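You operate a simulated robot arm through the tools that you are given. There is no shell and no other tool.

The job below is to be done with a simulated robot arm. You get a single attempt, and the scene is never put back.

JOB
Scrub the two clogged nozzles clean and hang them back in the rack.
Fine: use the wet sponge.

The check looks at the end state, three seconds after you hand in, the way a careful person would. Anything else that was tipped, shoved, dropped, spilled or broken makes it a failure.

ROBOT AND FRAMES
A 7-joint arm with a two-finger parallel gripper, fixed in place. Base frame: the origin is at the foot of the arm, x ahead of it, y to its left, z up; the work surface is at about z = 900. Lengths are in mm, angles in rad, forces in N, time in s.
With the tool pointing down near the work surface it reaches from about 300 to 680 mm from the base axis. Its first joint turns from -1.152 to 1.152 rad. Payload 1.57 kg.
Tool frame: the origin (TCP) lies between the finger pads and is the grasp point; the fingertips stand 30 mm ahead of it; z points along the fingers, y is the line along which they close. Largest opening 110 mm; finger width 24, thickness 12; the body of the gripper, 48 by 112 mm, starts 78 mm behind the TCP.
Orientation is that of the tool frame in the base frame, as [roll, pitch, yaw] about the fixed x, y, z axes, in that order (R = Rz(yaw) Ry(pitch) Rx(roll)). With the fingers straight down and closing along the base's y, the tool's x points along the base's -x, its y along +y and its z along -z.

CONTROLS
- The arm moves only by the tool step_arm. Its argument "steps" is a list of rows, each an object of numbers (a shift or turn left out is 0, a gripper value left out holds the last): "grip": the opening, from 0 (shut) to 1 (fully open); "dx", "dy", "dz": the shift along the tool's x, y, z in m; "wx", "wy", "wz": the turn, a rotation vector about the tool's x, y, z in rad. In form: [{"grip": .., "dx": .., "dy": .., "dz": .., "wx": .., "wy": .., "wz": ..}, ...]. A call has 1 to 20 rows; each row shifts and turns the commanded pose from where the row before left it, along the tool's axes as they then stand. Each row takes 0.2 s and may step no farther than 50 mm and 0.15 rad from the row before; otherwise, or with a gripper value out of range, the whole call is refused. Where a pose cannot be reached the arm comes as near as it can. A force on the tool above 50 N (or 10 N above the force at the start of the call, whichever is more), or a blocked arm, ends the call early, and 0.2 s more pass. The fingers move at their own pace (about 108 mm/s each) and stop on an object; they squeeze with about 24 N. The grip force told is the motor's: it shows also when the fingers shut on nothing. Time passes only in rows, and 0.2 s behind the last, so rows that do not move let the fingers close. It gives the time, the measured TCP pose, the force on the tool (base axes), the opening and the grip force at its end, in the units of the frame above (readings bear some noise), with the torque about the TCP (base axes, N m) and any sound that the robot's microphone picked up.
- Cameras (640 x 400 px; columns grow to the right, rows downward): "scene" is fixed at [169.5, -398.2, 1399.6]; the picture's right is [0.72, -0.70, 0.00], its down [-0.42, -0.43, -0.80] and it looks along [0.56, 0.57, -0.60] (base axes); focal length 298 px, centre (320, 200). "wrist" rides on the gripper at [70, 16, -141] in the tool frame; the picture's right is [-0.23, 0.97, 0.00], its down [-0.86, -0.20, -0.48] and it looks along [-0.47, -0.11, 0.88] (tool axes); focal length 222 px, centre (320, 200).
- camera(camera): a new picture of that camera. The clock stands still meanwhile.
- point_at(camera, pixels): there is no depth. For up to 12 entries [column, row, z] of the newest picture of that camera ("zoom" is the newest enlarged one), the place [x, y] in the base frame at which the ray of that pixel passes the height z, good to about 2 mm. The clock stands still meanwhile.
- enlarge(camera, box): a new picture of the part [left, top, right, bottom] of that camera's present view, enlarged. The clock stands still meanwhile.
- close_job(): hands the job in; it is judged then, once.

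Unless the task says otherwise, let go and move clear before handing in.

The tools are called after ">>>" by a JSON object that holds its "method" and its "body". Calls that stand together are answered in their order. step_arm: Moves the arm, as the interface text tells. Its arguments: {"type":"object","properties":{"steps":{"type":"array","items":{"type":"object","properties":{"grip":{"type":"number"},"dx":{"type":"number"},"dy":{"type":"number"},"dz":{"type":"number"},"wx":{"type":"number"},"wy":{"type":"number"},"wz":{"type":"number"}}}}},"required":["steps"]} The other tools are called the same way: camera (camera) takes a picture; point_at (camera, pixels) gives the place at which the rays of pixels pass given heights; enlarge (camera, box) takes an enlarged picture of a part of a camera's view; close_job () hands the job in.

At the start:

```text
t: 0.0
tcp_pos: [411.7, 102.8, 1218.5]
tool_rot: [-3.141, -0.001, 3.142]
contact_force: [0.6, -0.2, 0.2]
moment: [-0.02, -0.01, 0.0]
opening: 110.0
grasp_force: 0.2
```

scene: 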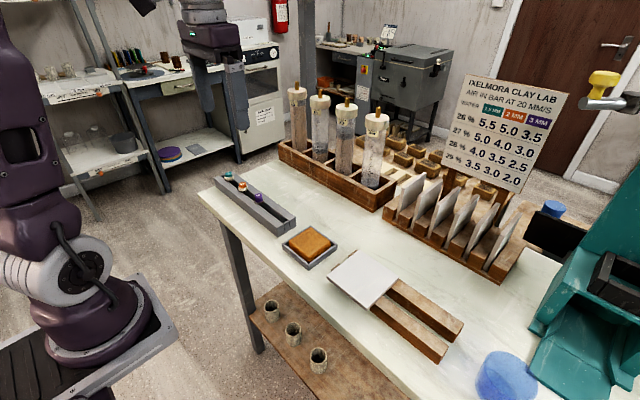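
wrist: 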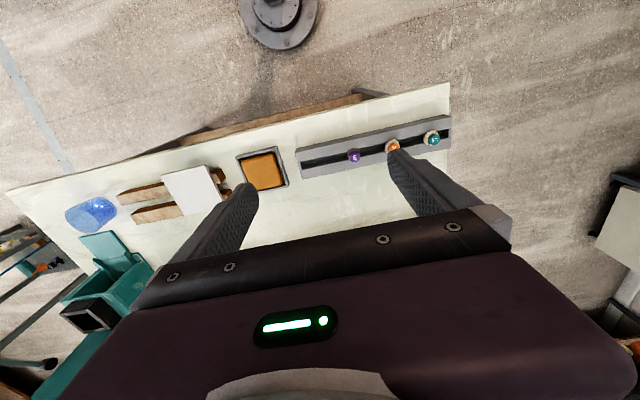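

The scene picture shows a grey rack around (255,200) with three coloured nozzles, a sponge in a tray at (309,247), and clay tubes and cards further back. I'll zoom in on these to see which nozzles are clogged.

>>> {"method": "enlarge", "body": {"camera": "scene", "box": [200, 150, 360, 280]}}

>>> {"method": "enlarge", "body": {"camera": "wrist", "box": [220, 80, 460, 220]}}

>>> {"method": "enlarge", "body": {"camera": "scene", "box": [380, 60, 580, 200]}}

>>> {"method": "enlarge", "body": {"camera": "scene", "box": [300, 220, 560, 400]}}

>>> {"method": "enlarge", "body": {"camera": "scene", "box": [240, 60, 440, 220]}}

```text
3.08 times, centred on (280, 215) of scene
```

zoom: 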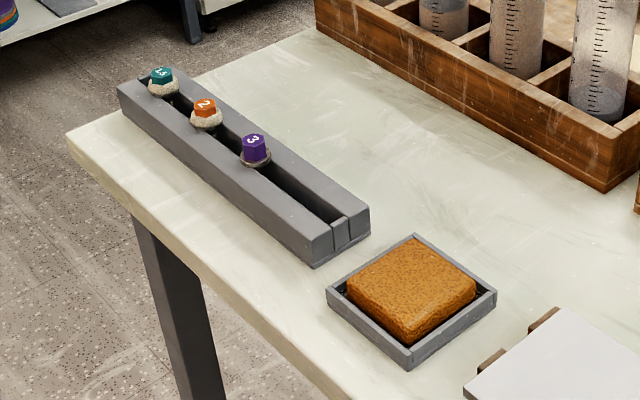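

```text
2.67 times, centred on (340, 150) of wrist
```

zoom: 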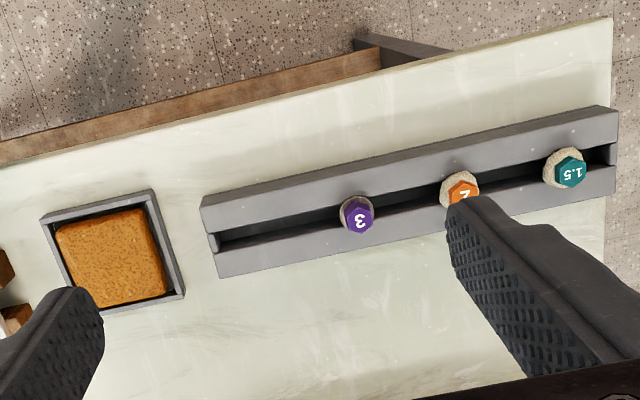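

```text
2.86 times, centred on (480, 130) of scene
```

zoom: 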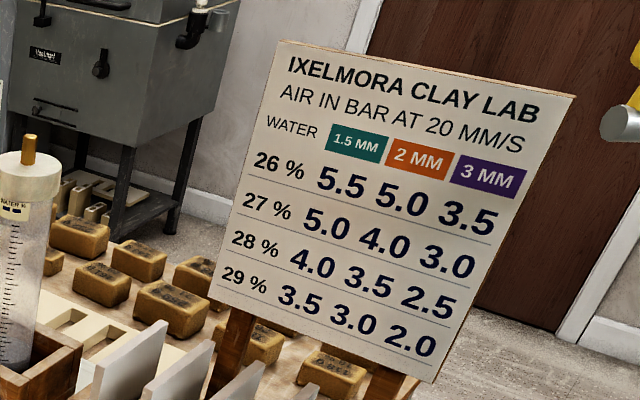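

```text
2.22 times, centred on (430, 310) of scene
```

zoom: 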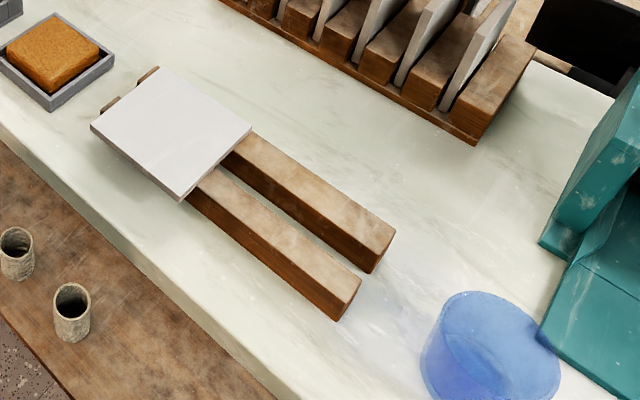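

```text
2.50 times, centred on (340, 140) of scene
```

zoom: 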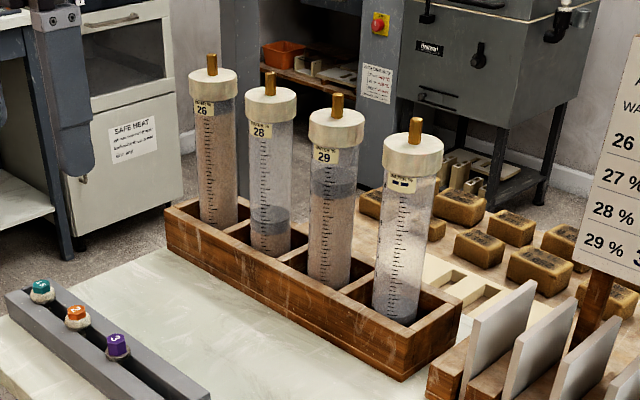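

The 1.5 and 2 nozzles look crusted with pale clay at the collars, while the purple 3 looks dark and clean. I'll get their positions from the scene and wrist pictures at several heights.

>>> {"method": "enlarge", "body": {"camera": "scene", "box": [210, 165, 300, 235]}}

>>> {"method": "point_at", "body": {"camera": "scene", "pixels": [[228, 176, 940], [242, 187, 940], [257, 198, 940], [201, 193, 900], [278, 234, 900], [296, 221, 900], [281, 243, 900], [303, 267, 900], [337, 241, 900], [315, 224, 900], [309, 247, 920]]}}

>>> {"method": "point_at", "body": {"camera": "wrist", "pixels": [[354, 157, 940], [393, 147, 940], [433, 138, 940], [295, 150, 940], [302, 178, 940], [450, 116, 940], [450, 145, 940], [238, 155, 910], [246, 193, 910], [278, 147, 910], [288, 185, 910], [262, 171, 930]]}}

```text
5.71 times, centred on (255, 200) of scene
```

zoom: 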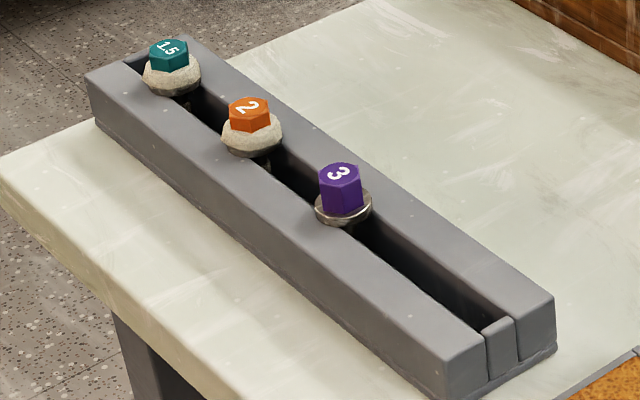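

```text
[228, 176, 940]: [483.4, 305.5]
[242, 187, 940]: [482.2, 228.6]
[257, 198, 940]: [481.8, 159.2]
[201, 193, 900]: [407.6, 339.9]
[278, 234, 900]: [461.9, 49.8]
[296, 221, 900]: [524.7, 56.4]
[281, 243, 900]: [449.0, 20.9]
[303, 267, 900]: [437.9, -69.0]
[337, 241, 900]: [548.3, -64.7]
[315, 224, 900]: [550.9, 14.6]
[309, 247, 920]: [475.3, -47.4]
```

```text
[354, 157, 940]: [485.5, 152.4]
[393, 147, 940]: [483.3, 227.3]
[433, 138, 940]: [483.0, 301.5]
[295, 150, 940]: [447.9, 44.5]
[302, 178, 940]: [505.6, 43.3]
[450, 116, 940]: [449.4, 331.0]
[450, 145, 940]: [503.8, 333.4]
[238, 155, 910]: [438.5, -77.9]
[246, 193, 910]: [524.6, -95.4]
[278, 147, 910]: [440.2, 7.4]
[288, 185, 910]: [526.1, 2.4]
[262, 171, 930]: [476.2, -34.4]
```

Nozzles sit at about x≈483, y≈155/228/303; 1.5 (teal) and 2 (orange) carry the clay, 3 (purple) is clean metal. I'll move closer above the rack for a better wrist view.

>>> {"method": "step_arm", "body": {"steps": [{"grip": 1, "dx": -0.003, "dy": 0.03, "dz": 0.03}, {"dx": -0.003, "dy": 0.03, "dz": 0.03}, {"dx": -0.003, "dy": 0.03, "dz": 0.03}, {"dx": -0.003, "dy": 0.03, "dz": 0.03}, {"dx": -0.003, "dy": 0.03, "dz": 0.02}, {"dz": 0}]}}

>>> {"method": "camera", "body": {"camera": "wrist"}}

>>> {"method": "camera", "body": {"camera": "scene"}}

```text
t: 1.4
tcp_pos: [430.0, 253.6, 1077.9]
tool_rot: [3.141, -0.001, -3.141]
contact_force: [0.0, -0.5, -0.3]
moment: [-0.01, -0.05, 0.0]
opening: 109.8
grasp_force: 0.0
```

```text
taken
```

wrist: 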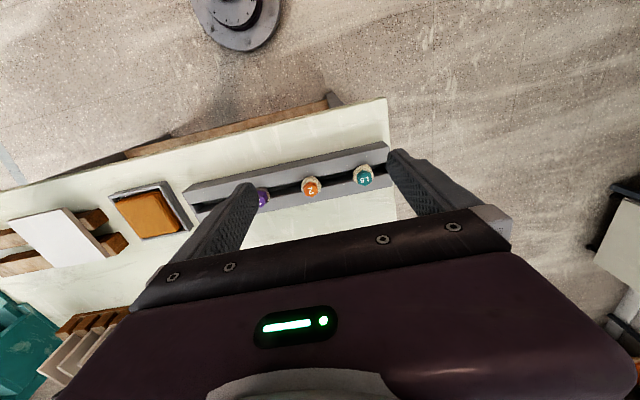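

```text
taken
```

scene: 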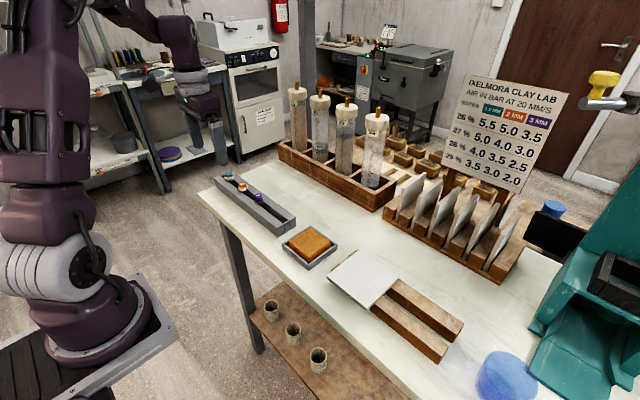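

The wrist view shows the orange and teal nozzles at (311,187) and (364,176), with purple partly hidden at (263,199). I'll enlarge it to judge dirt and geometry.

>>> {"method": "enlarge", "body": {"camera": "wrist", "box": [240, 130, 400, 230]}}

>>> {"method": "point_at", "body": {"camera": "wrist", "pixels": [[311, 188, 930], [311, 188, 940], [311, 188, 950], [311, 188, 960], [364, 177, 930], [364, 177, 940], [364, 177, 950], [364, 177, 960]]}}

>>> {"method": "point_at", "body": {"camera": "scene", "pixels": [[228, 175, 930], [228, 175, 940], [228, 175, 950], [228, 175, 960], [243, 185, 930], [243, 185, 940], [243, 185, 950], [243, 185, 960]]}}

```text
4.00 times, centred on (320, 180) of wrist
```

zoom: 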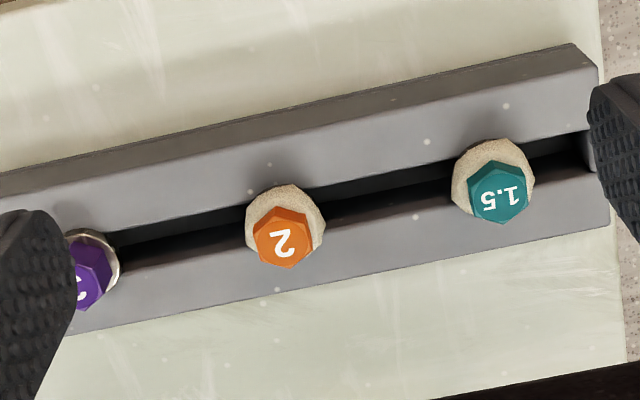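

```text
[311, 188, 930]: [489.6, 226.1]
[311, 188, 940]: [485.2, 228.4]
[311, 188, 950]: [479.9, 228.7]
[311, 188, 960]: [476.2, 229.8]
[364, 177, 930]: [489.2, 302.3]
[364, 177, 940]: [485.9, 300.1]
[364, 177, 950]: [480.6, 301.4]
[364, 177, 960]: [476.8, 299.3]
```

```text
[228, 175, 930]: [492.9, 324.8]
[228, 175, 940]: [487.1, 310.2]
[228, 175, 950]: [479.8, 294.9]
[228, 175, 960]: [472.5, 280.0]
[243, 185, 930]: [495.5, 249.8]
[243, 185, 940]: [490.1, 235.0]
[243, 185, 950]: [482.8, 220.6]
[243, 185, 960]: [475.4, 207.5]
```

The hex caps top out at z≈945 with axes near (483,228) orange and (483,301) teal. I'll go above the orange nozzle with the fingers half open, staying well above the caps, and look closer.

>>> {"method": "step_arm", "body": {"steps": [{"grip": 0.45, "dx": -0.018, "dy": -0.0085, "dz": 0.02}, {"dx": -0.018, "dy": -0.0085, "dz": 0.02}, {"dx": -0.017, "dy": -0.0085, "dz": 0.02}, {"dz": 0.0}]}}

>>> {"method": "camera", "body": {"camera": "wrist"}}

>>> {"method": "enlarge", "body": {"camera": "wrist", "box": [220, 130, 420, 255]}}

>>> {"method": "enlarge", "body": {"camera": "scene", "box": [200, 150, 300, 240]}}

```text
t: 2.4
tcp_pos: [480.9, 228.1, 1018.1]
tool_rot: [-3.141, 0.0, 3.141]
contact_force: [-0.1, 1.1, 0.4]
moment: [-0.01, 0.03, 0.0]
opening: 49.6
grasp_force: 0.0
```

```text
taken
```

wrist: 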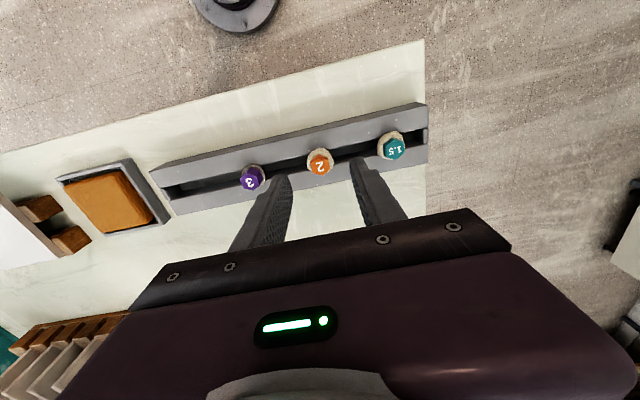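

```text
3.20 times, centred on (320, 192) of wrist
```

zoom: 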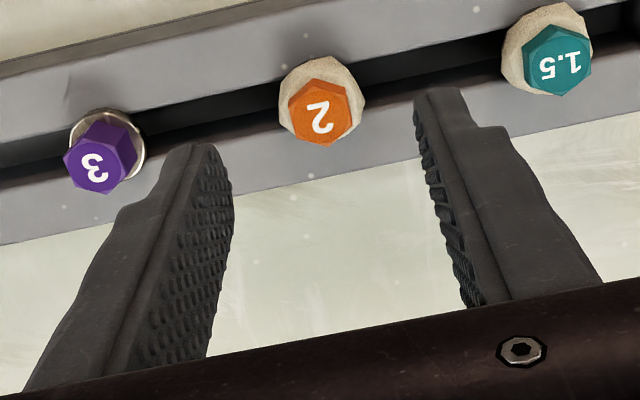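

```text
4.44 times, centred on (250, 195) of scene
```

zoom: 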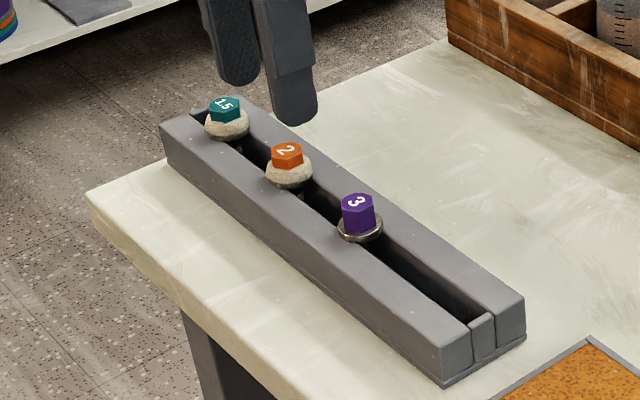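

Orange's hex cap is between the finger lines with its centre at about (320,165) in the wrist view. I'll pin down the axes with point_at for both dirty nozzles and the rack's edges.

>>> {"method": "point_at", "body": {"camera": "wrist", "pixels": [[320, 165.3, 945], [395.3, 150, 945], [320, 158, 935], [392, 145, 935], [251, 180, 945], [252, 176, 930]]}}

>>> {"method": "point_at", "body": {"camera": "zoom", "pixels": [[287, 151, 945], [225, 104, 945], [357, 200, 945], [443, 347, 925], [443, 347, 930], [443, 347, 935], [523, 298, 930], [444, 386, 900], [526, 335, 900], [160, 125, 930], [224, 92, 930]]}}

```text
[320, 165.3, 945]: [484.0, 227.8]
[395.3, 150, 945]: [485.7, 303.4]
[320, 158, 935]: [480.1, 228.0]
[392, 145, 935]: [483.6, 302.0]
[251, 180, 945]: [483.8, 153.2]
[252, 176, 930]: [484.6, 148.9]
```

```text
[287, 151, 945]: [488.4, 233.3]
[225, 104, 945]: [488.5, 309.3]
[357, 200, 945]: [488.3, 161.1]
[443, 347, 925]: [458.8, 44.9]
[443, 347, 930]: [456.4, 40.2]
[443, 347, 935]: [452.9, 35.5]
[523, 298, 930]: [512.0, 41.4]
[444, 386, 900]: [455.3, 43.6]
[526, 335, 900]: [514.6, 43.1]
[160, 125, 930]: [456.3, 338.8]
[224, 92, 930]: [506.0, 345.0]
```

Hex tops are at about z≈948, the rack's top at ≈928, and the axes run along x≈484. I'll lower around the orange hex to tips at about z≈943 with the fingers at 50 mm, then look.

>>> {"method": "step_arm", "body": {"steps": [{"dx": -0.003, "dz": 0.015}, {"dz": 0.015}, {"dz": 0.01}, {"dz": 0.005}, {"dz": 0}]}}

>>> {"method": "enlarge", "body": {"camera": "wrist", "box": [220, 130, 420, 255]}}

>>> {"method": "enlarge", "body": {"camera": "scene", "box": [200, 150, 300, 240]}}

```text
t: 3.6
tcp_pos: [484.2, 227.8, 974.5]
tool_rot: [3.141, 0.0, 3.141]
contact_force: [-0.3, 0.3, 0.8]
moment: [0.04, 0.0, 0.01]
opening: 49.4
grasp_force: 0.1
```

```text
3.20 times, centred on (320, 192) of wrist
```

zoom: 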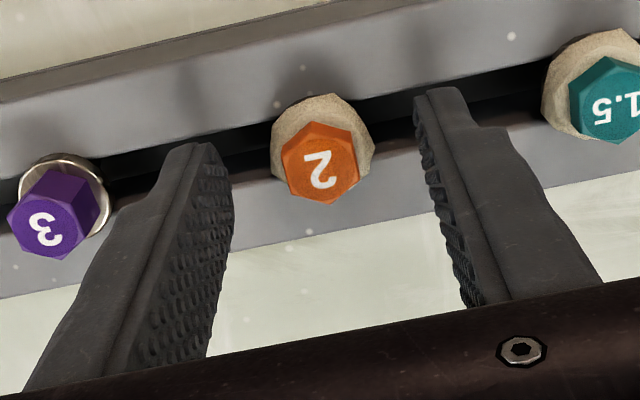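

```text
4.44 times, centred on (250, 195) of scene
```

zoom: 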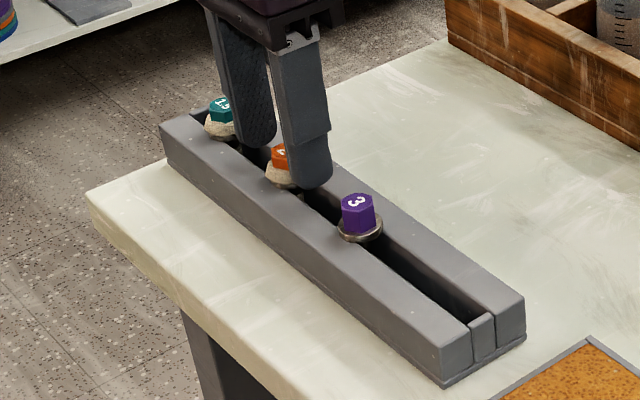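

The orange hex is centred between the finger tips, whose ends are now about z≈944. I'll lower 3 mm more and close gently onto the hex flats.

>>> {"method": "step_arm", "body": {"steps": [{"dx": -0.001, "dz": 0.003}, {"dz": 0.0}, {"grip": 0.25}, {"grip": 0.15}, {"grip": 0.0}, {"grip": 0.0}, {"grip": 0.0}]}}

>>> {"method": "enlarge", "body": {"camera": "wrist", "box": [220, 130, 420, 255]}}

>>> {"method": "enlarge", "body": {"camera": "scene", "box": [200, 150, 300, 240]}}

```text
t: 5.2
tcp_pos: [483.5, 227.3, 969.9]
tool_rot: [-3.141, -0.001, -3.14]
contact_force: [-0.7, 0.5, 0.1]
moment: [0.03, 0.01, -0.01]
opening: 18.7
grasp_force: 23.9
```

```text
3.20 times, centred on (320, 192) of wrist
```

zoom: 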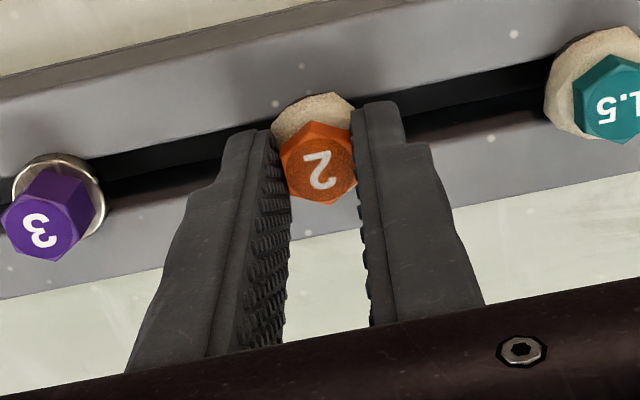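

```text
4.44 times, centred on (250, 195) of scene
```

zoom: 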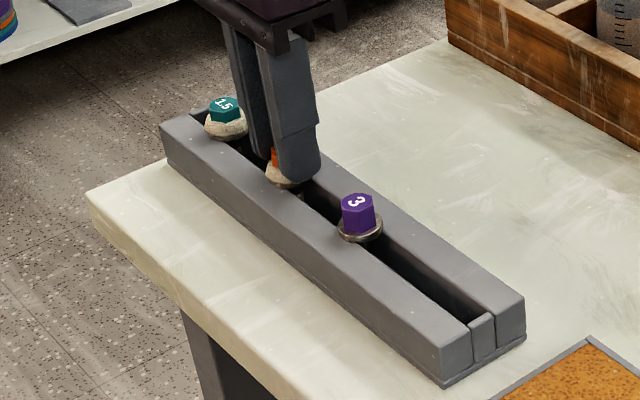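

The fingers stopped at 18.7 mm on the orange hex with 24 N, so it is held. I'll lift straight up and look at the nozzle's body.

>>> {"method": "step_arm", "body": {"steps": [{"dz": -0.01}, {"dz": -0.02}, {"dz": -0.03}, {"dz": -0.03}, {"dz": -0.03}, {"dz": 0}]}}

>>> {"method": "enlarge", "body": {"camera": "scene", "box": [200, 90, 300, 180]}}

>>> {"method": "enlarge", "body": {"camera": "wrist", "box": [220, 100, 420, 225]}}

>>> {"method": "camera", "body": {"camera": "scene"}}

```text
t: 6.6
tcp_pos: [483.8, 227.8, 1091.2]
tool_rot: [-3.14, 0.0, 3.141]
contact_force: [0.5, 0.3, -0.2]
moment: [0.0, 0.02, 0.02]
opening: 18.8
grasp_force: 23.5
```

```text
4.44 times, centred on (250, 135) of scene
```

zoom: 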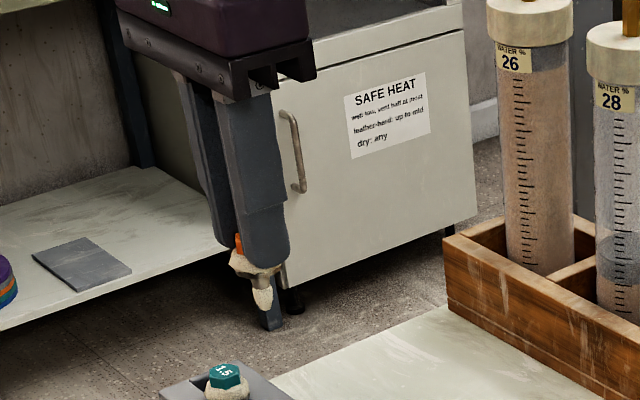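

```text
3.20 times, centred on (320, 162) of wrist
```

zoom: 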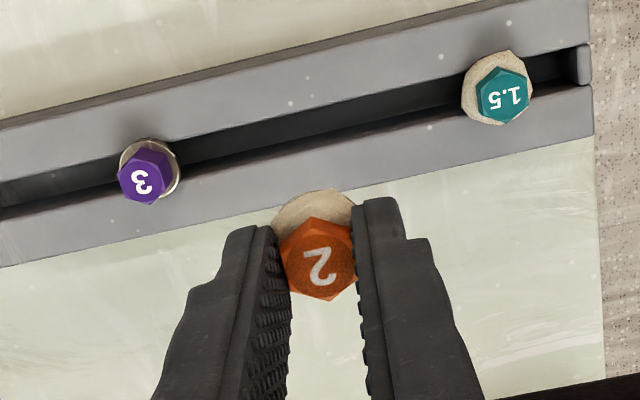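

```text
taken
```

scene: 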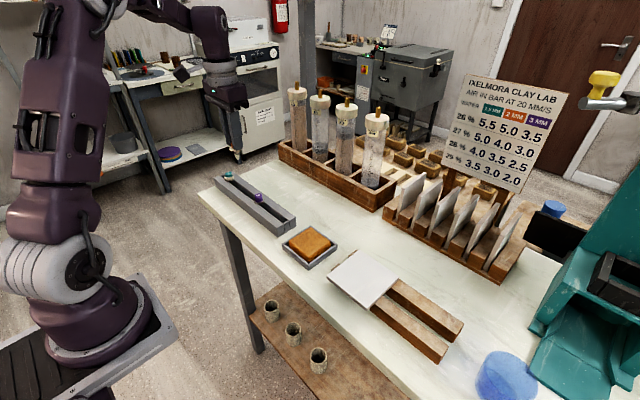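

The nozzle is up with a clay lump on its tip at about (259,157) of the scene view. I'll zoom in on it.

>>> {"method": "enlarge", "body": {"camera": "scene", "box": [240, 135, 280, 170]}}

>>> {"method": "enlarge", "body": {"camera": "scene", "box": [270, 215, 350, 275]}}

```text
11.43 times, centred on (260, 152) of scene
```

zoom: 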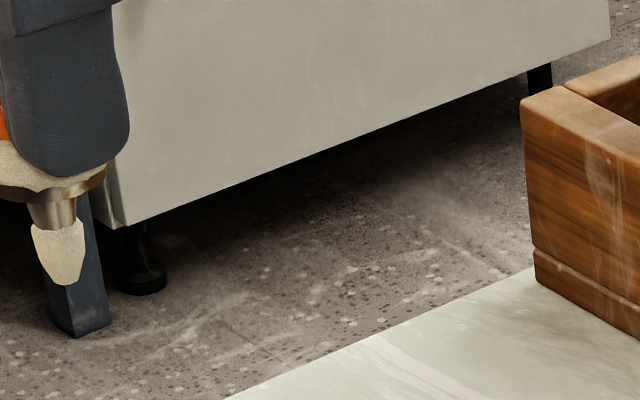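

```text
6.67 times, centred on (310, 245) of scene
```

zoom: 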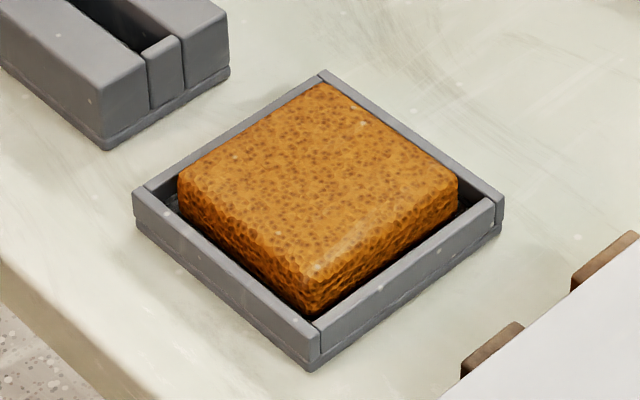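

The clay sits on the tip and above the flange. I'll work out the tip's height from pixel (237.4,159.4) and the sponge's extents from the scene picture.

>>> {"method": "point_at", "body": {"camera": "scene", "pixels": [[237.4, 159.4, 1000], [237.4, 159.4, 1010], [237.4, 159.4, 1020], [237.4, 159.4, 1030], [237.4, 151, 1040], [237.4, 151, 1050]]}}

>>> {"method": "point_at", "body": {"camera": "zoom", "pixels": [[180, 178, 925], [318, 88, 925], [456, 178, 925], [312, 272, 925], [135, 188, 915], [322, 72, 915], [503, 200, 915], [308, 345, 915], [310, 368, 900], [310, 180, 930], [133, 215, 900], [500, 232, 900]]}}

```text
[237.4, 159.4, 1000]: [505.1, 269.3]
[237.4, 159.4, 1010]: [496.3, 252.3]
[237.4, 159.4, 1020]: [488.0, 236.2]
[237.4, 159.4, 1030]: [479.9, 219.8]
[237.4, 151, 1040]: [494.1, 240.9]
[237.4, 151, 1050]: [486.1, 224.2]
```

```text
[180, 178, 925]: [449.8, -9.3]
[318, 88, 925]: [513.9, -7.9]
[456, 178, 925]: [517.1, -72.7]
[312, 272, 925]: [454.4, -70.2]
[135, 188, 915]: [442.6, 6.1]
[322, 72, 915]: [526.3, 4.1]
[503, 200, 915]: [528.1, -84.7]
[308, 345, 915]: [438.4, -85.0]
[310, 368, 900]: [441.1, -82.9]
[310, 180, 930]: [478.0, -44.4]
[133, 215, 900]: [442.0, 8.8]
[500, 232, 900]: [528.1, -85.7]
```

Tip is about 66 mm below the TCP and the flange underside about 41 mm below; the sponge spans x≈450–516, y≈-72…-9 with centre near (484,-40). I'll carry the nozzle over there at the present height.

>>> {"method": "step_arm", "body": {"steps": [{"dy": -0.04}, {"dy": -0.045}, {"dy": -0.045}, {"dy": -0.045}, {"dy": -0.045}, {"dy": -0.04}, {"dy": -0.008}, {"dz": 0}]}}

>>> {"method": "camera", "body": {"camera": "wrist"}}

>>> {"method": "enlarge", "body": {"camera": "scene", "box": [260, 170, 360, 270]}}

```text
t: 8.4
tcp_pos: [483.7, -41.2, 1090.3]
tool_rot: [3.142, 0.002, -3.141]
contact_force: [-0.1, -0.4, -0.1]
moment: [0.03, 0.03, -0.02]
opening: 18.8
grasp_force: 24.0
```

```text
taken
```

wrist: 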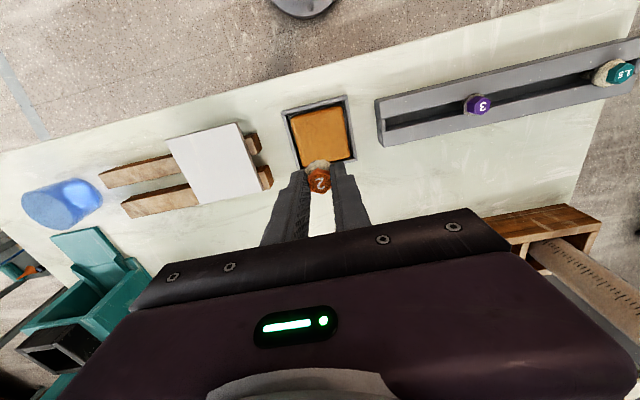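

```text
4.00 times, centred on (310, 220) of scene
```

zoom: 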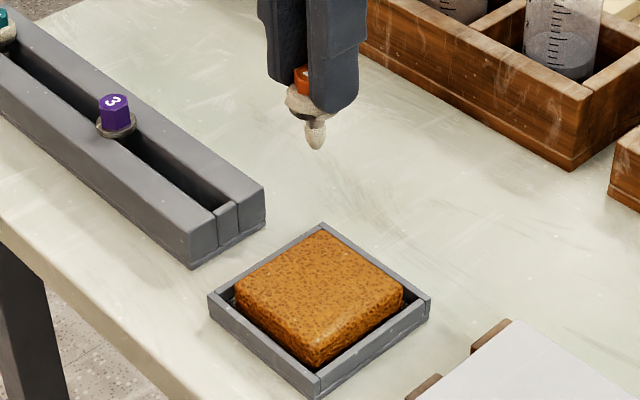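

The nozzle now hangs over the sponge, seen at (320,140) in the wrist view. I'll triangulate the sponge's top height from corners in both pictures.

>>> {"method": "point_at", "body": {"camera": "wrist", "pixels": [[290, 117, 920], [290, 117, 930], [290, 117, 940], [342, 109, 920], [342, 109, 930], [342, 109, 940], [283, 110, 915], [346, 97, 915]]}}

>>> {"method": "point_at", "body": {"camera": "zoom", "pixels": [[237, 283, 920], [237, 283, 930], [237, 283, 940], [313, 338, 920], [313, 338, 930], [313, 338, 940], [403, 285, 920], [403, 285, 930], [403, 285, 940], [321, 232, 920], [321, 232, 930], [321, 232, 940]]}}

>>> {"method": "enlarge", "body": {"camera": "wrist", "box": [260, 80, 380, 200]}}

```text
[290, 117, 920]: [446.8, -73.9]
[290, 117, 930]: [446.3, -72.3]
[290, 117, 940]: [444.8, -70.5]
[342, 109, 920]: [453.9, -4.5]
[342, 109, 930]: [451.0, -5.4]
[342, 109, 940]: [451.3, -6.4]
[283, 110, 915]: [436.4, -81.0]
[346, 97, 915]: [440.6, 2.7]
```

```text
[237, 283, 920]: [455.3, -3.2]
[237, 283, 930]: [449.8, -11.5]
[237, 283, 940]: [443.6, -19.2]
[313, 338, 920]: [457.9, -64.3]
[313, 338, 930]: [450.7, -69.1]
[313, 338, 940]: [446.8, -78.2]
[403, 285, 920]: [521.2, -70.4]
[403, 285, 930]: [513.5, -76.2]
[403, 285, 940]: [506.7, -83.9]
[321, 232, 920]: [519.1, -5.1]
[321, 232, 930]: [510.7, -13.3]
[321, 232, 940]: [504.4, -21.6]
```

```text
3.33 times, centred on (320, 140) of wrist
```

zoom: 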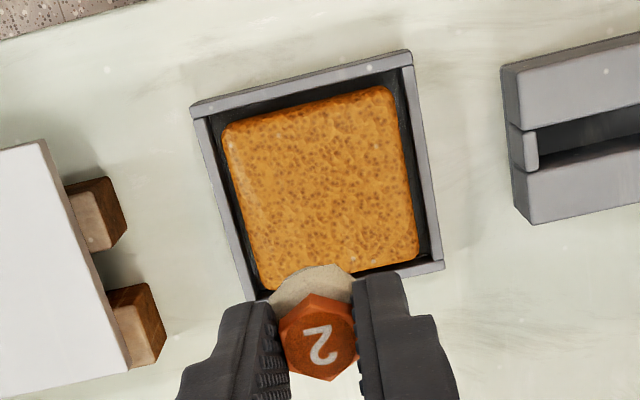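

Sponge top is about z≈927, so contact should come at TCP z≈993. I'll come down to 1003 and then feel with small steps.

>>> {"method": "step_arm", "body": {"steps": [{"dz": 0.03}, {"dz": 0.03}, {"dz": 0.02}, {"dz": 0.006}, {"dz": 0}, {"dz": 0.003}, {"dz": 0.003}, {"dz": 0}]}}

>>> {"method": "enlarge", "body": {"camera": "scene", "box": [270, 190, 350, 270]}}

```text
t: 10.2
tcp_pos: [484.9, -41.1, 997.1]
tool_rot: [-3.141, 0.001, -3.141]
contact_force: [-0.5, -0.4, -0.2]
moment: [0.01, 0.02, -0.01]
opening: 19.0
grasp_force: 23.6
```

```text
5.00 times, centred on (310, 230) of scene
```

zoom: 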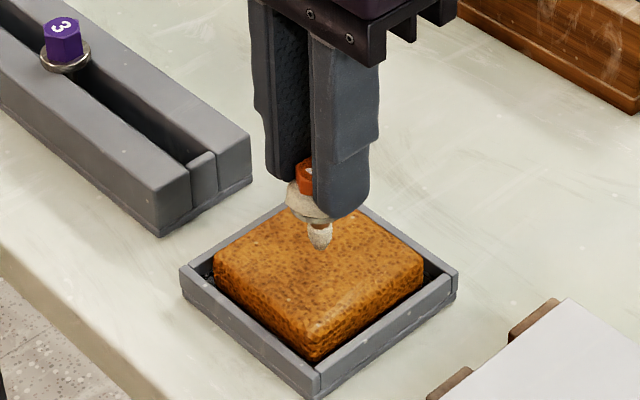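

The tip at zoom (320,248) is just at the sponge with no force yet. I'll go lower in 2 mm steps watching the force.

>>> {"method": "step_arm", "body": {"steps": [{"dz": 0.002}, {"dz": 0.002}, {"dz": 0}]}}

>>> {"method": "step_arm", "body": {"steps": [{"dz": 0.002}, {"dz": 0}]}}

>>> {"method": "step_arm", "body": {"steps": [{"dz": 0.002}, {"dz": 0}]}}

```text
t: 11.0
tcp_pos: [484.7, -42.2, 993.4]
tool_rot: [3.141, 0.0, -3.141]
contact_force: [-0.7, 0.5, -1.4]
moment: [-0.01, -0.03, -0.02]
opening: 18.8
grasp_force: 24.1
```

```text
t: 11.6
tcp_pos: [483.7, -40.3, 991.3]
tool_rot: [3.14, 0.001, -3.141]
contact_force: [-0.2, -0.5, -0.7]
moment: [0.0, 0.04, 0.0]
opening: 19.0
grasp_force: 24.0
```

```text
t: 12.2
tcp_pos: [483.7, -41.4, 991.3]
tool_rot: [-3.141, -0.001, -3.14]
contact_force: [-0.6, -0.1, -0.4]
moment: [-0.02, 0.01, 0.0]
opening: 19.0
grasp_force: 24.1
```

Still practically no vertical force at z≈991. I'll keep easing down.

>>> {"method": "step_arm", "body": {"steps": [{"dz": 0.002}, {"dz": 0}]}}

>>> {"method": "step_arm", "body": {"steps": [{"dz": 0.002}, {"dz": 0}]}}

>>> {"method": "enlarge", "body": {"camera": "scene", "box": [290, 210, 340, 260]}}

```text
t: 12.8
tcp_pos: [483.6, -41.4, 987.6]
tool_rot: [3.141, 0.0, 3.142]
contact_force: [-0.1, 0.5, 4.7]
moment: [0.02, 0.07, 0.03]
opening: 19.3
grasp_force: 23.5
```

```text
t: 13.4
tcp_pos: [485.0, -42.0, 987.7]
tool_rot: [3.141, 0.001, -3.14]
contact_force: [-0.1, 0.4, 18.8]
moment: [0.01, 0.03, 0.0]
opening: 19.0
grasp_force: 23.4
```

```text
8.00 times, centred on (315, 235) of scene
```

zoom: 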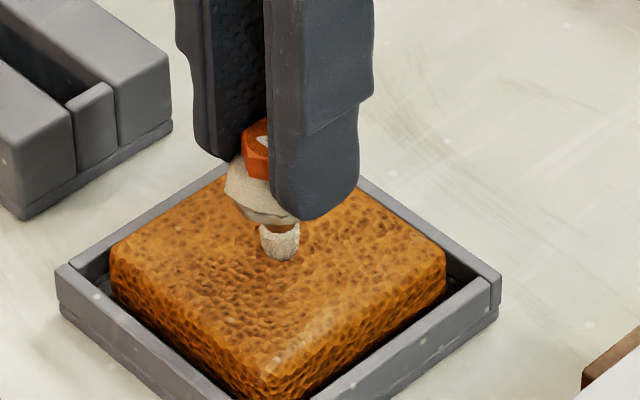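

Contact began at TCP z≈988 and the force reached 18.8 N, so I'll back off a millimetre and make gentle rubbing strokes in x and y.

>>> {"method": "step_arm", "body": {"steps": [{"dz": -0.001}, {"dx": 0.01}, {"dx": -0.01}, {"dx": -0.01}, {"dx": 0.01}, {"dy": 0.01}, {"dy": -0.01}, {"dy": -0.01}, {"dy": 0.01}, {"dz": 0}]}}

>>> {"method": "enlarge", "body": {"camera": "scene", "box": [290, 210, 340, 260]}}

```text
t: 15.6
tcp_pos: [484.6, -40.9, 987.3]
tool_rot: [-3.14, -0.002, 3.141]
contact_force: [-0.3, -0.6, 0.5]
moment: [-0.02, -0.01, -0.01]
opening: 18.9
grasp_force: 23.8
```

```text
8.00 times, centred on (315, 235) of scene
```

zoom: 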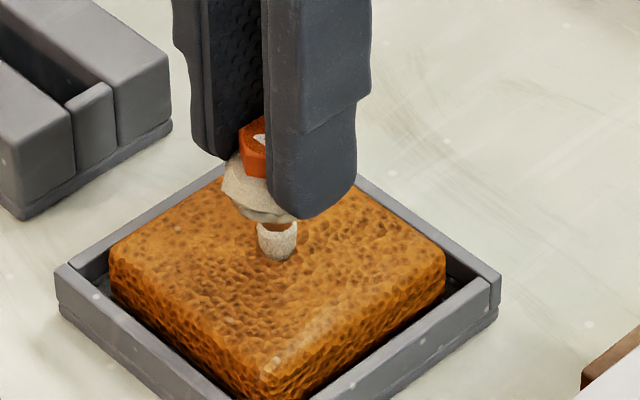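

Force fell to about 0.5 N after the strokes, so contact was light. I'll press 1.5 mm deeper and repeat the strokes.

>>> {"method": "step_arm", "body": {"steps": [{"dz": 0.0015}, {"dz": 0}]}}

>>> {"method": "step_arm", "body": {"steps": [{"dx": 0.01}, {"dx": -0.01}, {"dx": -0.01}, {"dx": 0.01}, {"dx": 0.01}, {"dx": -0.01}, {"dx": -0.01}, {"dx": 0.01}, {"dy": 0.01}, {"dy": -0.01}, {"dy": -0.01}, {"dy": 0.01}, {"dy": 0.01}, {"dy": -0.01}, {"dy": -0.01}, {"dy": 0.01}]}}

>>> {"method": "enlarge", "body": {"camera": "scene", "box": [290, 210, 340, 260]}}

```text
t: 16.2
tcp_pos: [484.8, -40.2, 986.8]
tool_rot: [-3.141, 0.002, -3.141]
contact_force: [-2.7, -1.4, 12.0]
moment: [-0.07, 0.09, 0.03]
opening: 19.1
grasp_force: 23.9
```

```text
t: 19.6
tcp_pos: [483.6, -41.4, 986.5]
tool_rot: [-3.141, 0.0, 3.141]
contact_force: [-0.3, -0.5, -0.2]
moment: [0.01, -0.01, 0.02]
opening: 19.5
grasp_force: 23.8
```

```text
8.00 times, centred on (315, 235) of scene
```

zoom: 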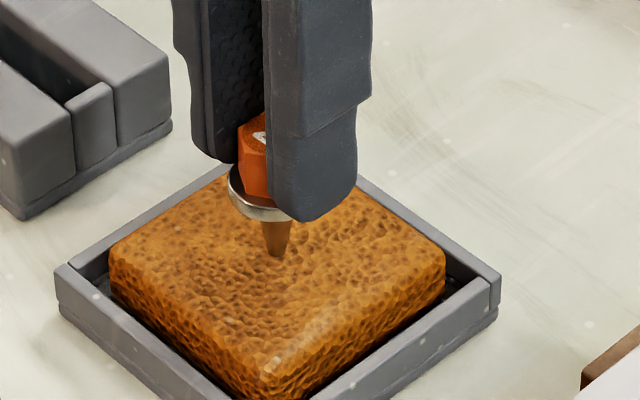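

The orange nozzle now shows a clean metal flange and a bare tip at zoom (278,240). I'll lift and check it closely from both cameras.

>>> {"method": "step_arm", "body": {"steps": [{"dz": -0.01}, {"dz": -0.03}, {"dz": -0.03}, {"dz": -0.035}, {"dz": 0}]}}

>>> {"method": "enlarge", "body": {"camera": "scene", "box": [290, 170, 340, 220]}}

>>> {"method": "enlarge", "body": {"camera": "wrist", "box": [260, 80, 380, 200]}}

>>> {"method": "enlarge", "body": {"camera": "scene", "box": [270, 215, 350, 275]}}

```text
t: 20.8
tcp_pos: [484.9, -44.0, 1089.8]
tool_rot: [3.141, 0.001, 3.141]
contact_force: [0.3, 0.2, -0.4]
moment: [0.05, -0.01, -0.04]
opening: 19.0
grasp_force: 23.9
```

```text
8.00 times, centred on (315, 195) of scene
```

zoom: 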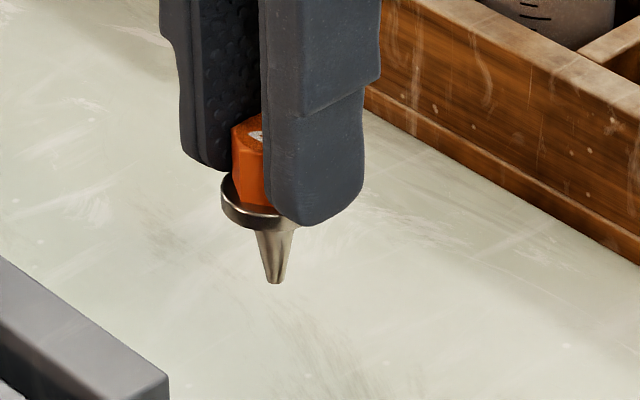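

```text
3.33 times, centred on (320, 140) of wrist
```

zoom: 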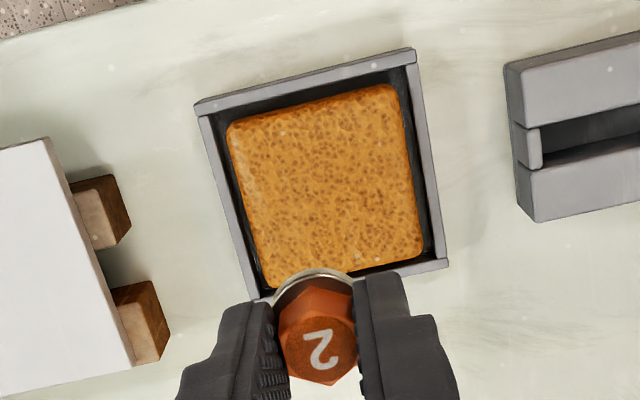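

```text
6.67 times, centred on (310, 245) of scene
```

zoom: 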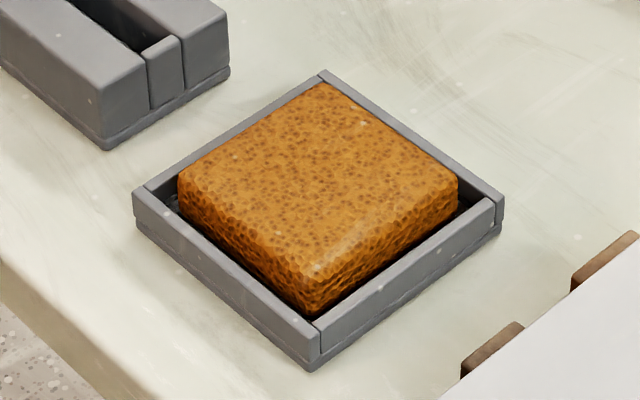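

Orange is clean: bare metal flange and tip in the scene zoom, sponge and tray unmoved. I'll carry it back above its own place in the slot.

>>> {"method": "step_arm", "body": {"steps": [{"dy": 0.04}, {"dy": 0.045}, {"dy": 0.045}, {"dy": 0.045}, {"dy": 0.045}, {"dy": 0.04}, {"dy": 0.008}, {"dz": 0}]}}

>>> {"method": "step_arm", "body": {"steps": [{"dz": 0.03}, {"dz": 0.03}, {"dz": 0}]}}

>>> {"method": "camera", "body": {"camera": "wrist"}}

>>> {"method": "enlarge", "body": {"camera": "scene", "box": [210, 140, 290, 210]}}

```text
t: 22.6
tcp_pos: [482.3, 226.6, 1090.5]
tool_rot: [-3.142, -0.002, -3.14]
contact_force: [0.1, -0.8, -1.1]
moment: [-0.02, 0.02, 0.0]
opening: 19.0
grasp_force: 23.2
```

```text
t: 23.4
tcp_pos: [482.5, 227.2, 1029.5]
tool_rot: [-3.141, 0.0, -3.141]
contact_force: [-0.3, 0.2, 0.0]
moment: [-0.03, 0.02, 0.0]
opening: 18.6
grasp_force: 23.9
```

```text
taken
```

wrist: 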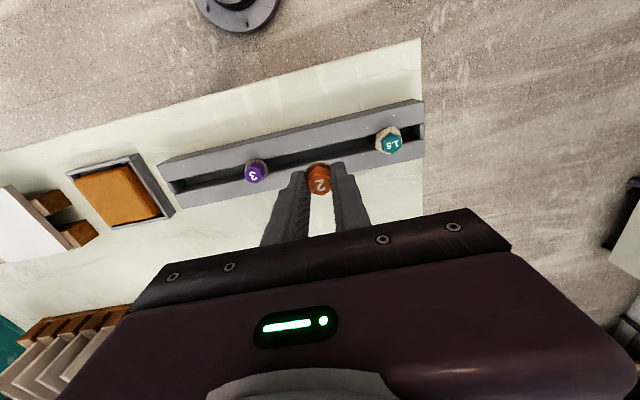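

```text
5.71 times, centred on (250, 175) of scene
```

zoom: 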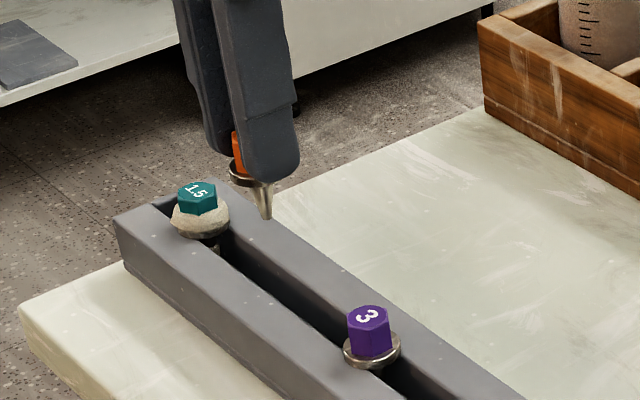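

Orange is above its place, tip at zoom (266,218) still above the slot. I'll lower it in small steps to command z≈974 and check the force.

>>> {"method": "step_arm", "body": {"steps": [{"dz": 0.015}, {"dz": 0.01}, {"dz": 0.008}, {"dz": 0.008}, {"dz": 0.008}, {"dz": 0.005}, {"dz": 0}]}}

>>> {"method": "enlarge", "body": {"camera": "scene", "box": [210, 160, 290, 230]}}

```text
t: 25.0
tcp_pos: [483.6, 226.8, 975.6]
tool_rot: [-3.14, 0.0, -3.141]
contact_force: [-0.2, 0.7, -0.2]
moment: [0.01, -0.02, 0.01]
opening: 18.8
grasp_force: 24.3
```

```text
5.71 times, centred on (250, 195) of scene
```

zoom: 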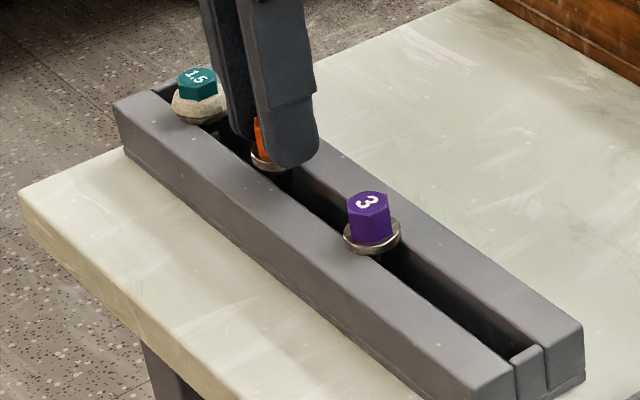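

The stem is in the slot with no side force. I'll go down the last few millimetres until the flange touches the rails.

>>> {"method": "step_arm", "body": {"steps": [{"dz": 0.002}, {"dz": 0.002}, {"dz": 0}]}}

>>> {"method": "step_arm", "body": {"steps": [{"dz": 0.001}, {"dz": 0}]}}

>>> {"method": "step_arm", "body": {"steps": [{"dz": 0.001}, {"dz": 0}]}}

```text
t: 25.8
tcp_pos: [485.3, 226.2, 972.0]
tool_rot: [3.141, 0.0, -3.141]
contact_force: [-0.1, 1.1, -0.1]
moment: [0.02, 0.02, -0.02]
opening: 18.9
grasp_force: 24.0
```

```text
t: 26.4
tcp_pos: [483.9, 226.4, 971.2]
tool_rot: [3.14, 0.003, -3.141]
contact_force: [-0.2, 0.1, -0.5]
moment: [-0.02, -0.03, 0.01]
opening: 18.9
grasp_force: 24.1
```

```text
t: 27.0
tcp_pos: [484.8, 226.0, 971.7]
tool_rot: [-3.141, 0.0, 3.141]
contact_force: [0.0, 0.0, 0.6]
moment: [-0.01, 0.03, 0.0]
opening: 18.8
grasp_force: 23.8
```

Command is now about 971 with still no contact load. I'll step another millimetre at a time.

>>> {"method": "step_arm", "body": {"steps": [{"dz": 0.001}, {"dz": 0}]}}

>>> {"method": "step_arm", "body": {"steps": [{"dz": 0.001}, {"dz": 0}]}}

>>> {"method": "enlarge", "body": {"camera": "scene", "box": [220, 170, 270, 215]}}

```text
t: 27.6
tcp_pos: [482.6, 226.6, 969.7]
tool_rot: [-3.141, 0.0, -3.14]
contact_force: [0.0, 0.2, -0.6]
moment: [-0.03, 0.0, -0.03]
opening: 19.1
grasp_force: 23.8
```

```text
t: 28.2
tcp_pos: [484.6, 226.3, 967.7]
tool_rot: [3.141, 0.001, -3.141]
contact_force: [-0.2, 0.0, -0.6]
moment: [-0.01, 0.0, -0.02]
opening: 19.0
grasp_force: 23.5
```

```text
8.89 times, centred on (245, 192) of scene
```

zoom: 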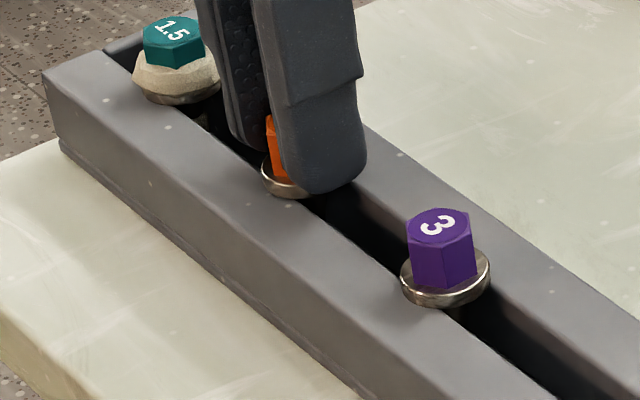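

The flange is close to the rail but there is no load yet, so the nozzle has slid a little in the grip. I'll keep going in 1 mm steps.

>>> {"method": "step_arm", "body": {"steps": [{"dz": 0.001}, {"dz": 0}]}}

>>> {"method": "step_arm", "body": {"steps": [{"dz": 0.001}, {"dz": 0}]}}

>>> {"method": "enlarge", "body": {"camera": "wrist", "box": [260, 120, 380, 220]}}

```text
t: 28.8
tcp_pos: [484.3, 227.1, 968.3]
tool_rot: [-3.141, 0.0, 3.141]
contact_force: [-0.6, 0.5, 1.6]
moment: [0.06, -0.02, -0.01]
opening: 18.9
grasp_force: 23.5
```

```text
t: 29.4
tcp_pos: [484.7, 226.3, 966.9]
tool_rot: [-3.141, 0.003, -3.141]
contact_force: [-3.5, -1.5, 17.7]
moment: [-0.03, -0.08, 0.04]
opening: 19.0
grasp_force: 24.5
```

```text
4.00 times, centred on (320, 170) of wrist
```

zoom: 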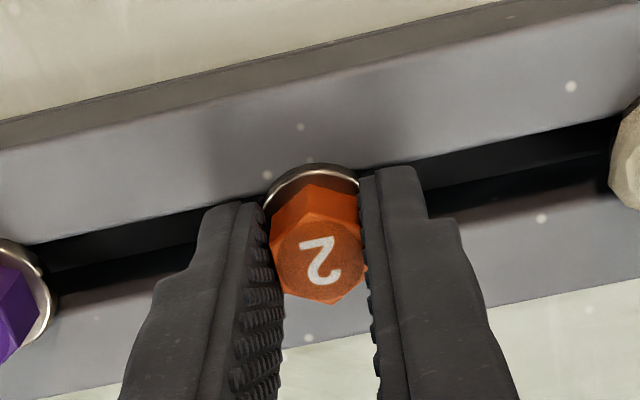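

Contact at 17.7 N: the flange is seated. I'll relieve a millimetre, open to about 45 mm, and rise straight up.

>>> {"method": "step_arm", "body": {"steps": [{"dz": -0.001}, {"grip": 0.2}, {"grip": 0.4}, {"grip": 0.4}, {"dz": -0.01}, {"dz": -0.02}, {"dz": -0.02}, {"dz": 0}]}}

>>> {"method": "enlarge", "body": {"camera": "scene", "box": [210, 160, 290, 230]}}

>>> {"method": "camera", "body": {"camera": "wrist"}}

>>> {"method": "enlarge", "body": {"camera": "wrist", "box": [220, 120, 420, 220]}}

```text
t: 31.2
tcp_pos: [484.5, 228.7, 1018.7]
tool_rot: [3.14, 0.0, -3.14]
contact_force: [-0.3, 0.7, -0.4]
moment: [0.01, -0.01, 0.02]
opening: 43.9
grasp_force: 0.1
```

```text
5.71 times, centred on (250, 195) of scene
```

zoom: 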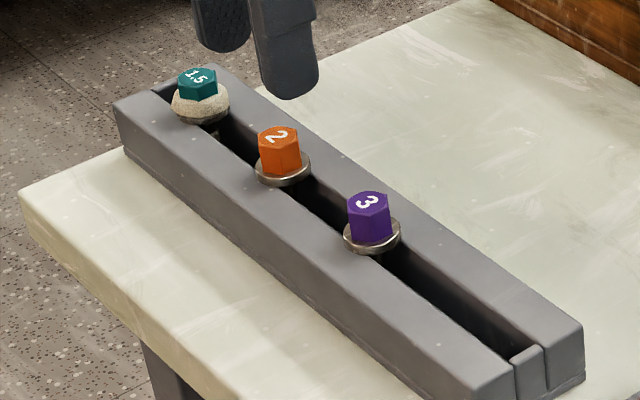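

```text
taken
```

wrist: 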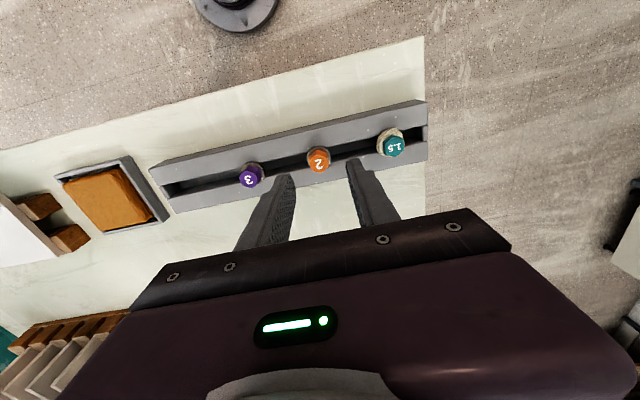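

```text
3.20 times, centred on (320, 170) of wrist
```

zoom: 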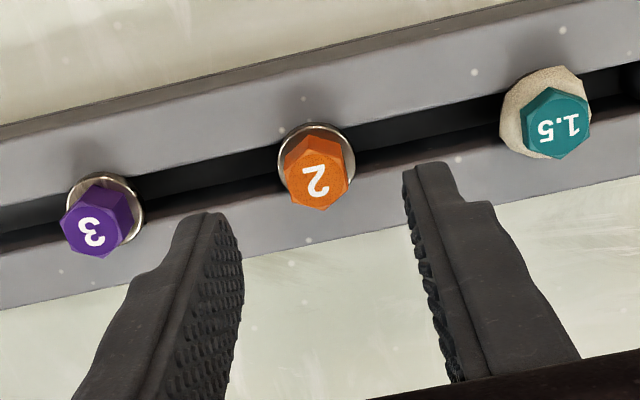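

Orange hangs upright and clean in its place. Next is teal; I'll locate its hex top precisely.

>>> {"method": "point_at", "body": {"camera": "zoom", "pixels": [[559, 126, 948], [316, 178, 948], [92, 225, 948], [318, 158, 931], [545, 105, 938]]}}

>>> {"method": "point_at", "body": {"camera": "scene", "pixels": [[228.7, 174, 948]]}}

```text
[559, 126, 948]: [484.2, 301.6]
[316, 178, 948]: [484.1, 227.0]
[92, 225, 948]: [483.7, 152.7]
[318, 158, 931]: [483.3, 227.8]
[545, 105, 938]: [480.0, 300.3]
```

```text
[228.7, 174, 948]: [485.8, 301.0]
```

Teal's axis is at about (484.2,301.4). I'll move over it, descend to the same grasp height and look before closing.

>>> {"method": "step_arm", "body": {"steps": [{"dy": 0.037}, {"dy": 0.037}, {"dz": 0}, {"dz": 0.02}, {"dz": 0.015}, {"dz": 0.008}, {"dz": 0.003}, {"dz": 0}]}}

>>> {"method": "enlarge", "body": {"camera": "wrist", "box": [220, 130, 420, 255]}}

>>> {"method": "enlarge", "body": {"camera": "scene", "box": [200, 150, 280, 220]}}

```text
t: 33.0
tcp_pos: [483.2, 301.1, 972.7]
tool_rot: [-3.141, -0.001, 3.141]
contact_force: [-0.3, 0.0, 1.2]
moment: [0.0, 0.0, -0.02]
opening: 44.0
grasp_force: 0.1
```

```text
3.20 times, centred on (320, 192) of wrist
```

zoom: 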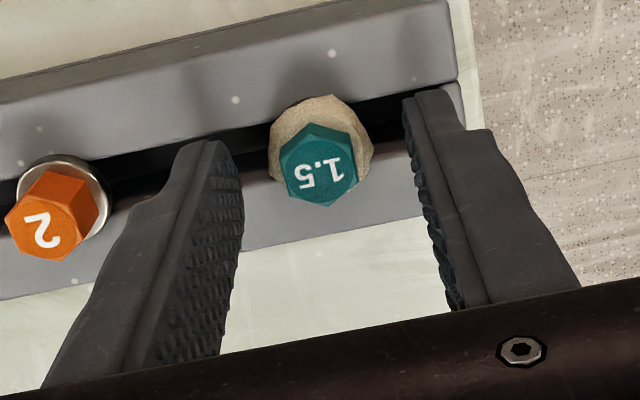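

```text
5.71 times, centred on (240, 185) of scene
```

zoom: 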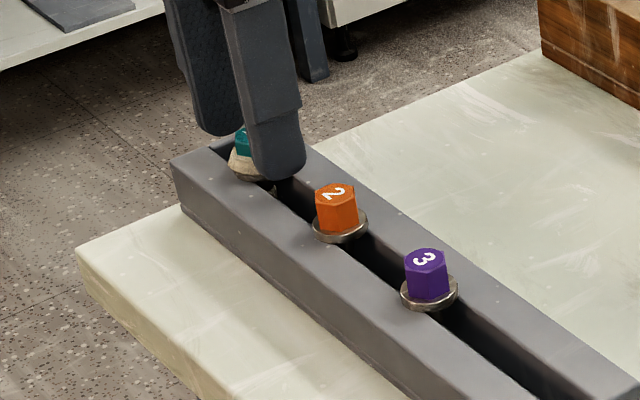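

Teal is centred between the fingertips at the same height as orange was. I'll lower 1 mm more and close.

>>> {"method": "step_arm", "body": {"steps": [{"dz": 0.0015}, {"grip": 0.25}, {"grip": 0.15}, {"grip": 0.0}, {"grip": 0.0}, {"grip": 0.0}]}}

>>> {"method": "enlarge", "body": {"camera": "wrist", "box": [220, 130, 420, 255]}}

```text
t: 34.4
tcp_pos: [484.3, 300.5, 971.0]
tool_rot: [3.142, -0.001, -3.141]
contact_force: [0.6, -0.3, 0.6]
moment: [0.0, 0.01, -0.01]
opening: 18.9
grasp_force: 23.8
```

```text
3.20 times, centred on (320, 192) of wrist
```

zoom: 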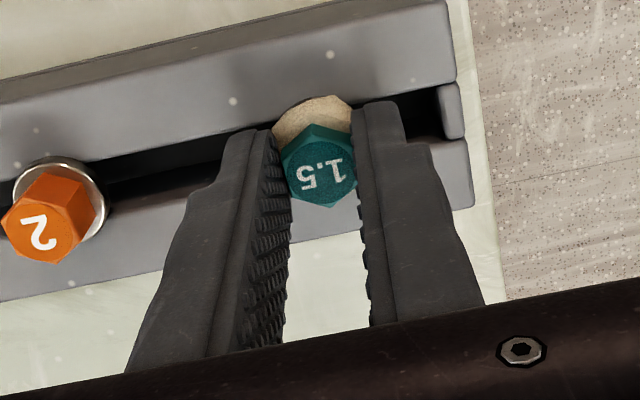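

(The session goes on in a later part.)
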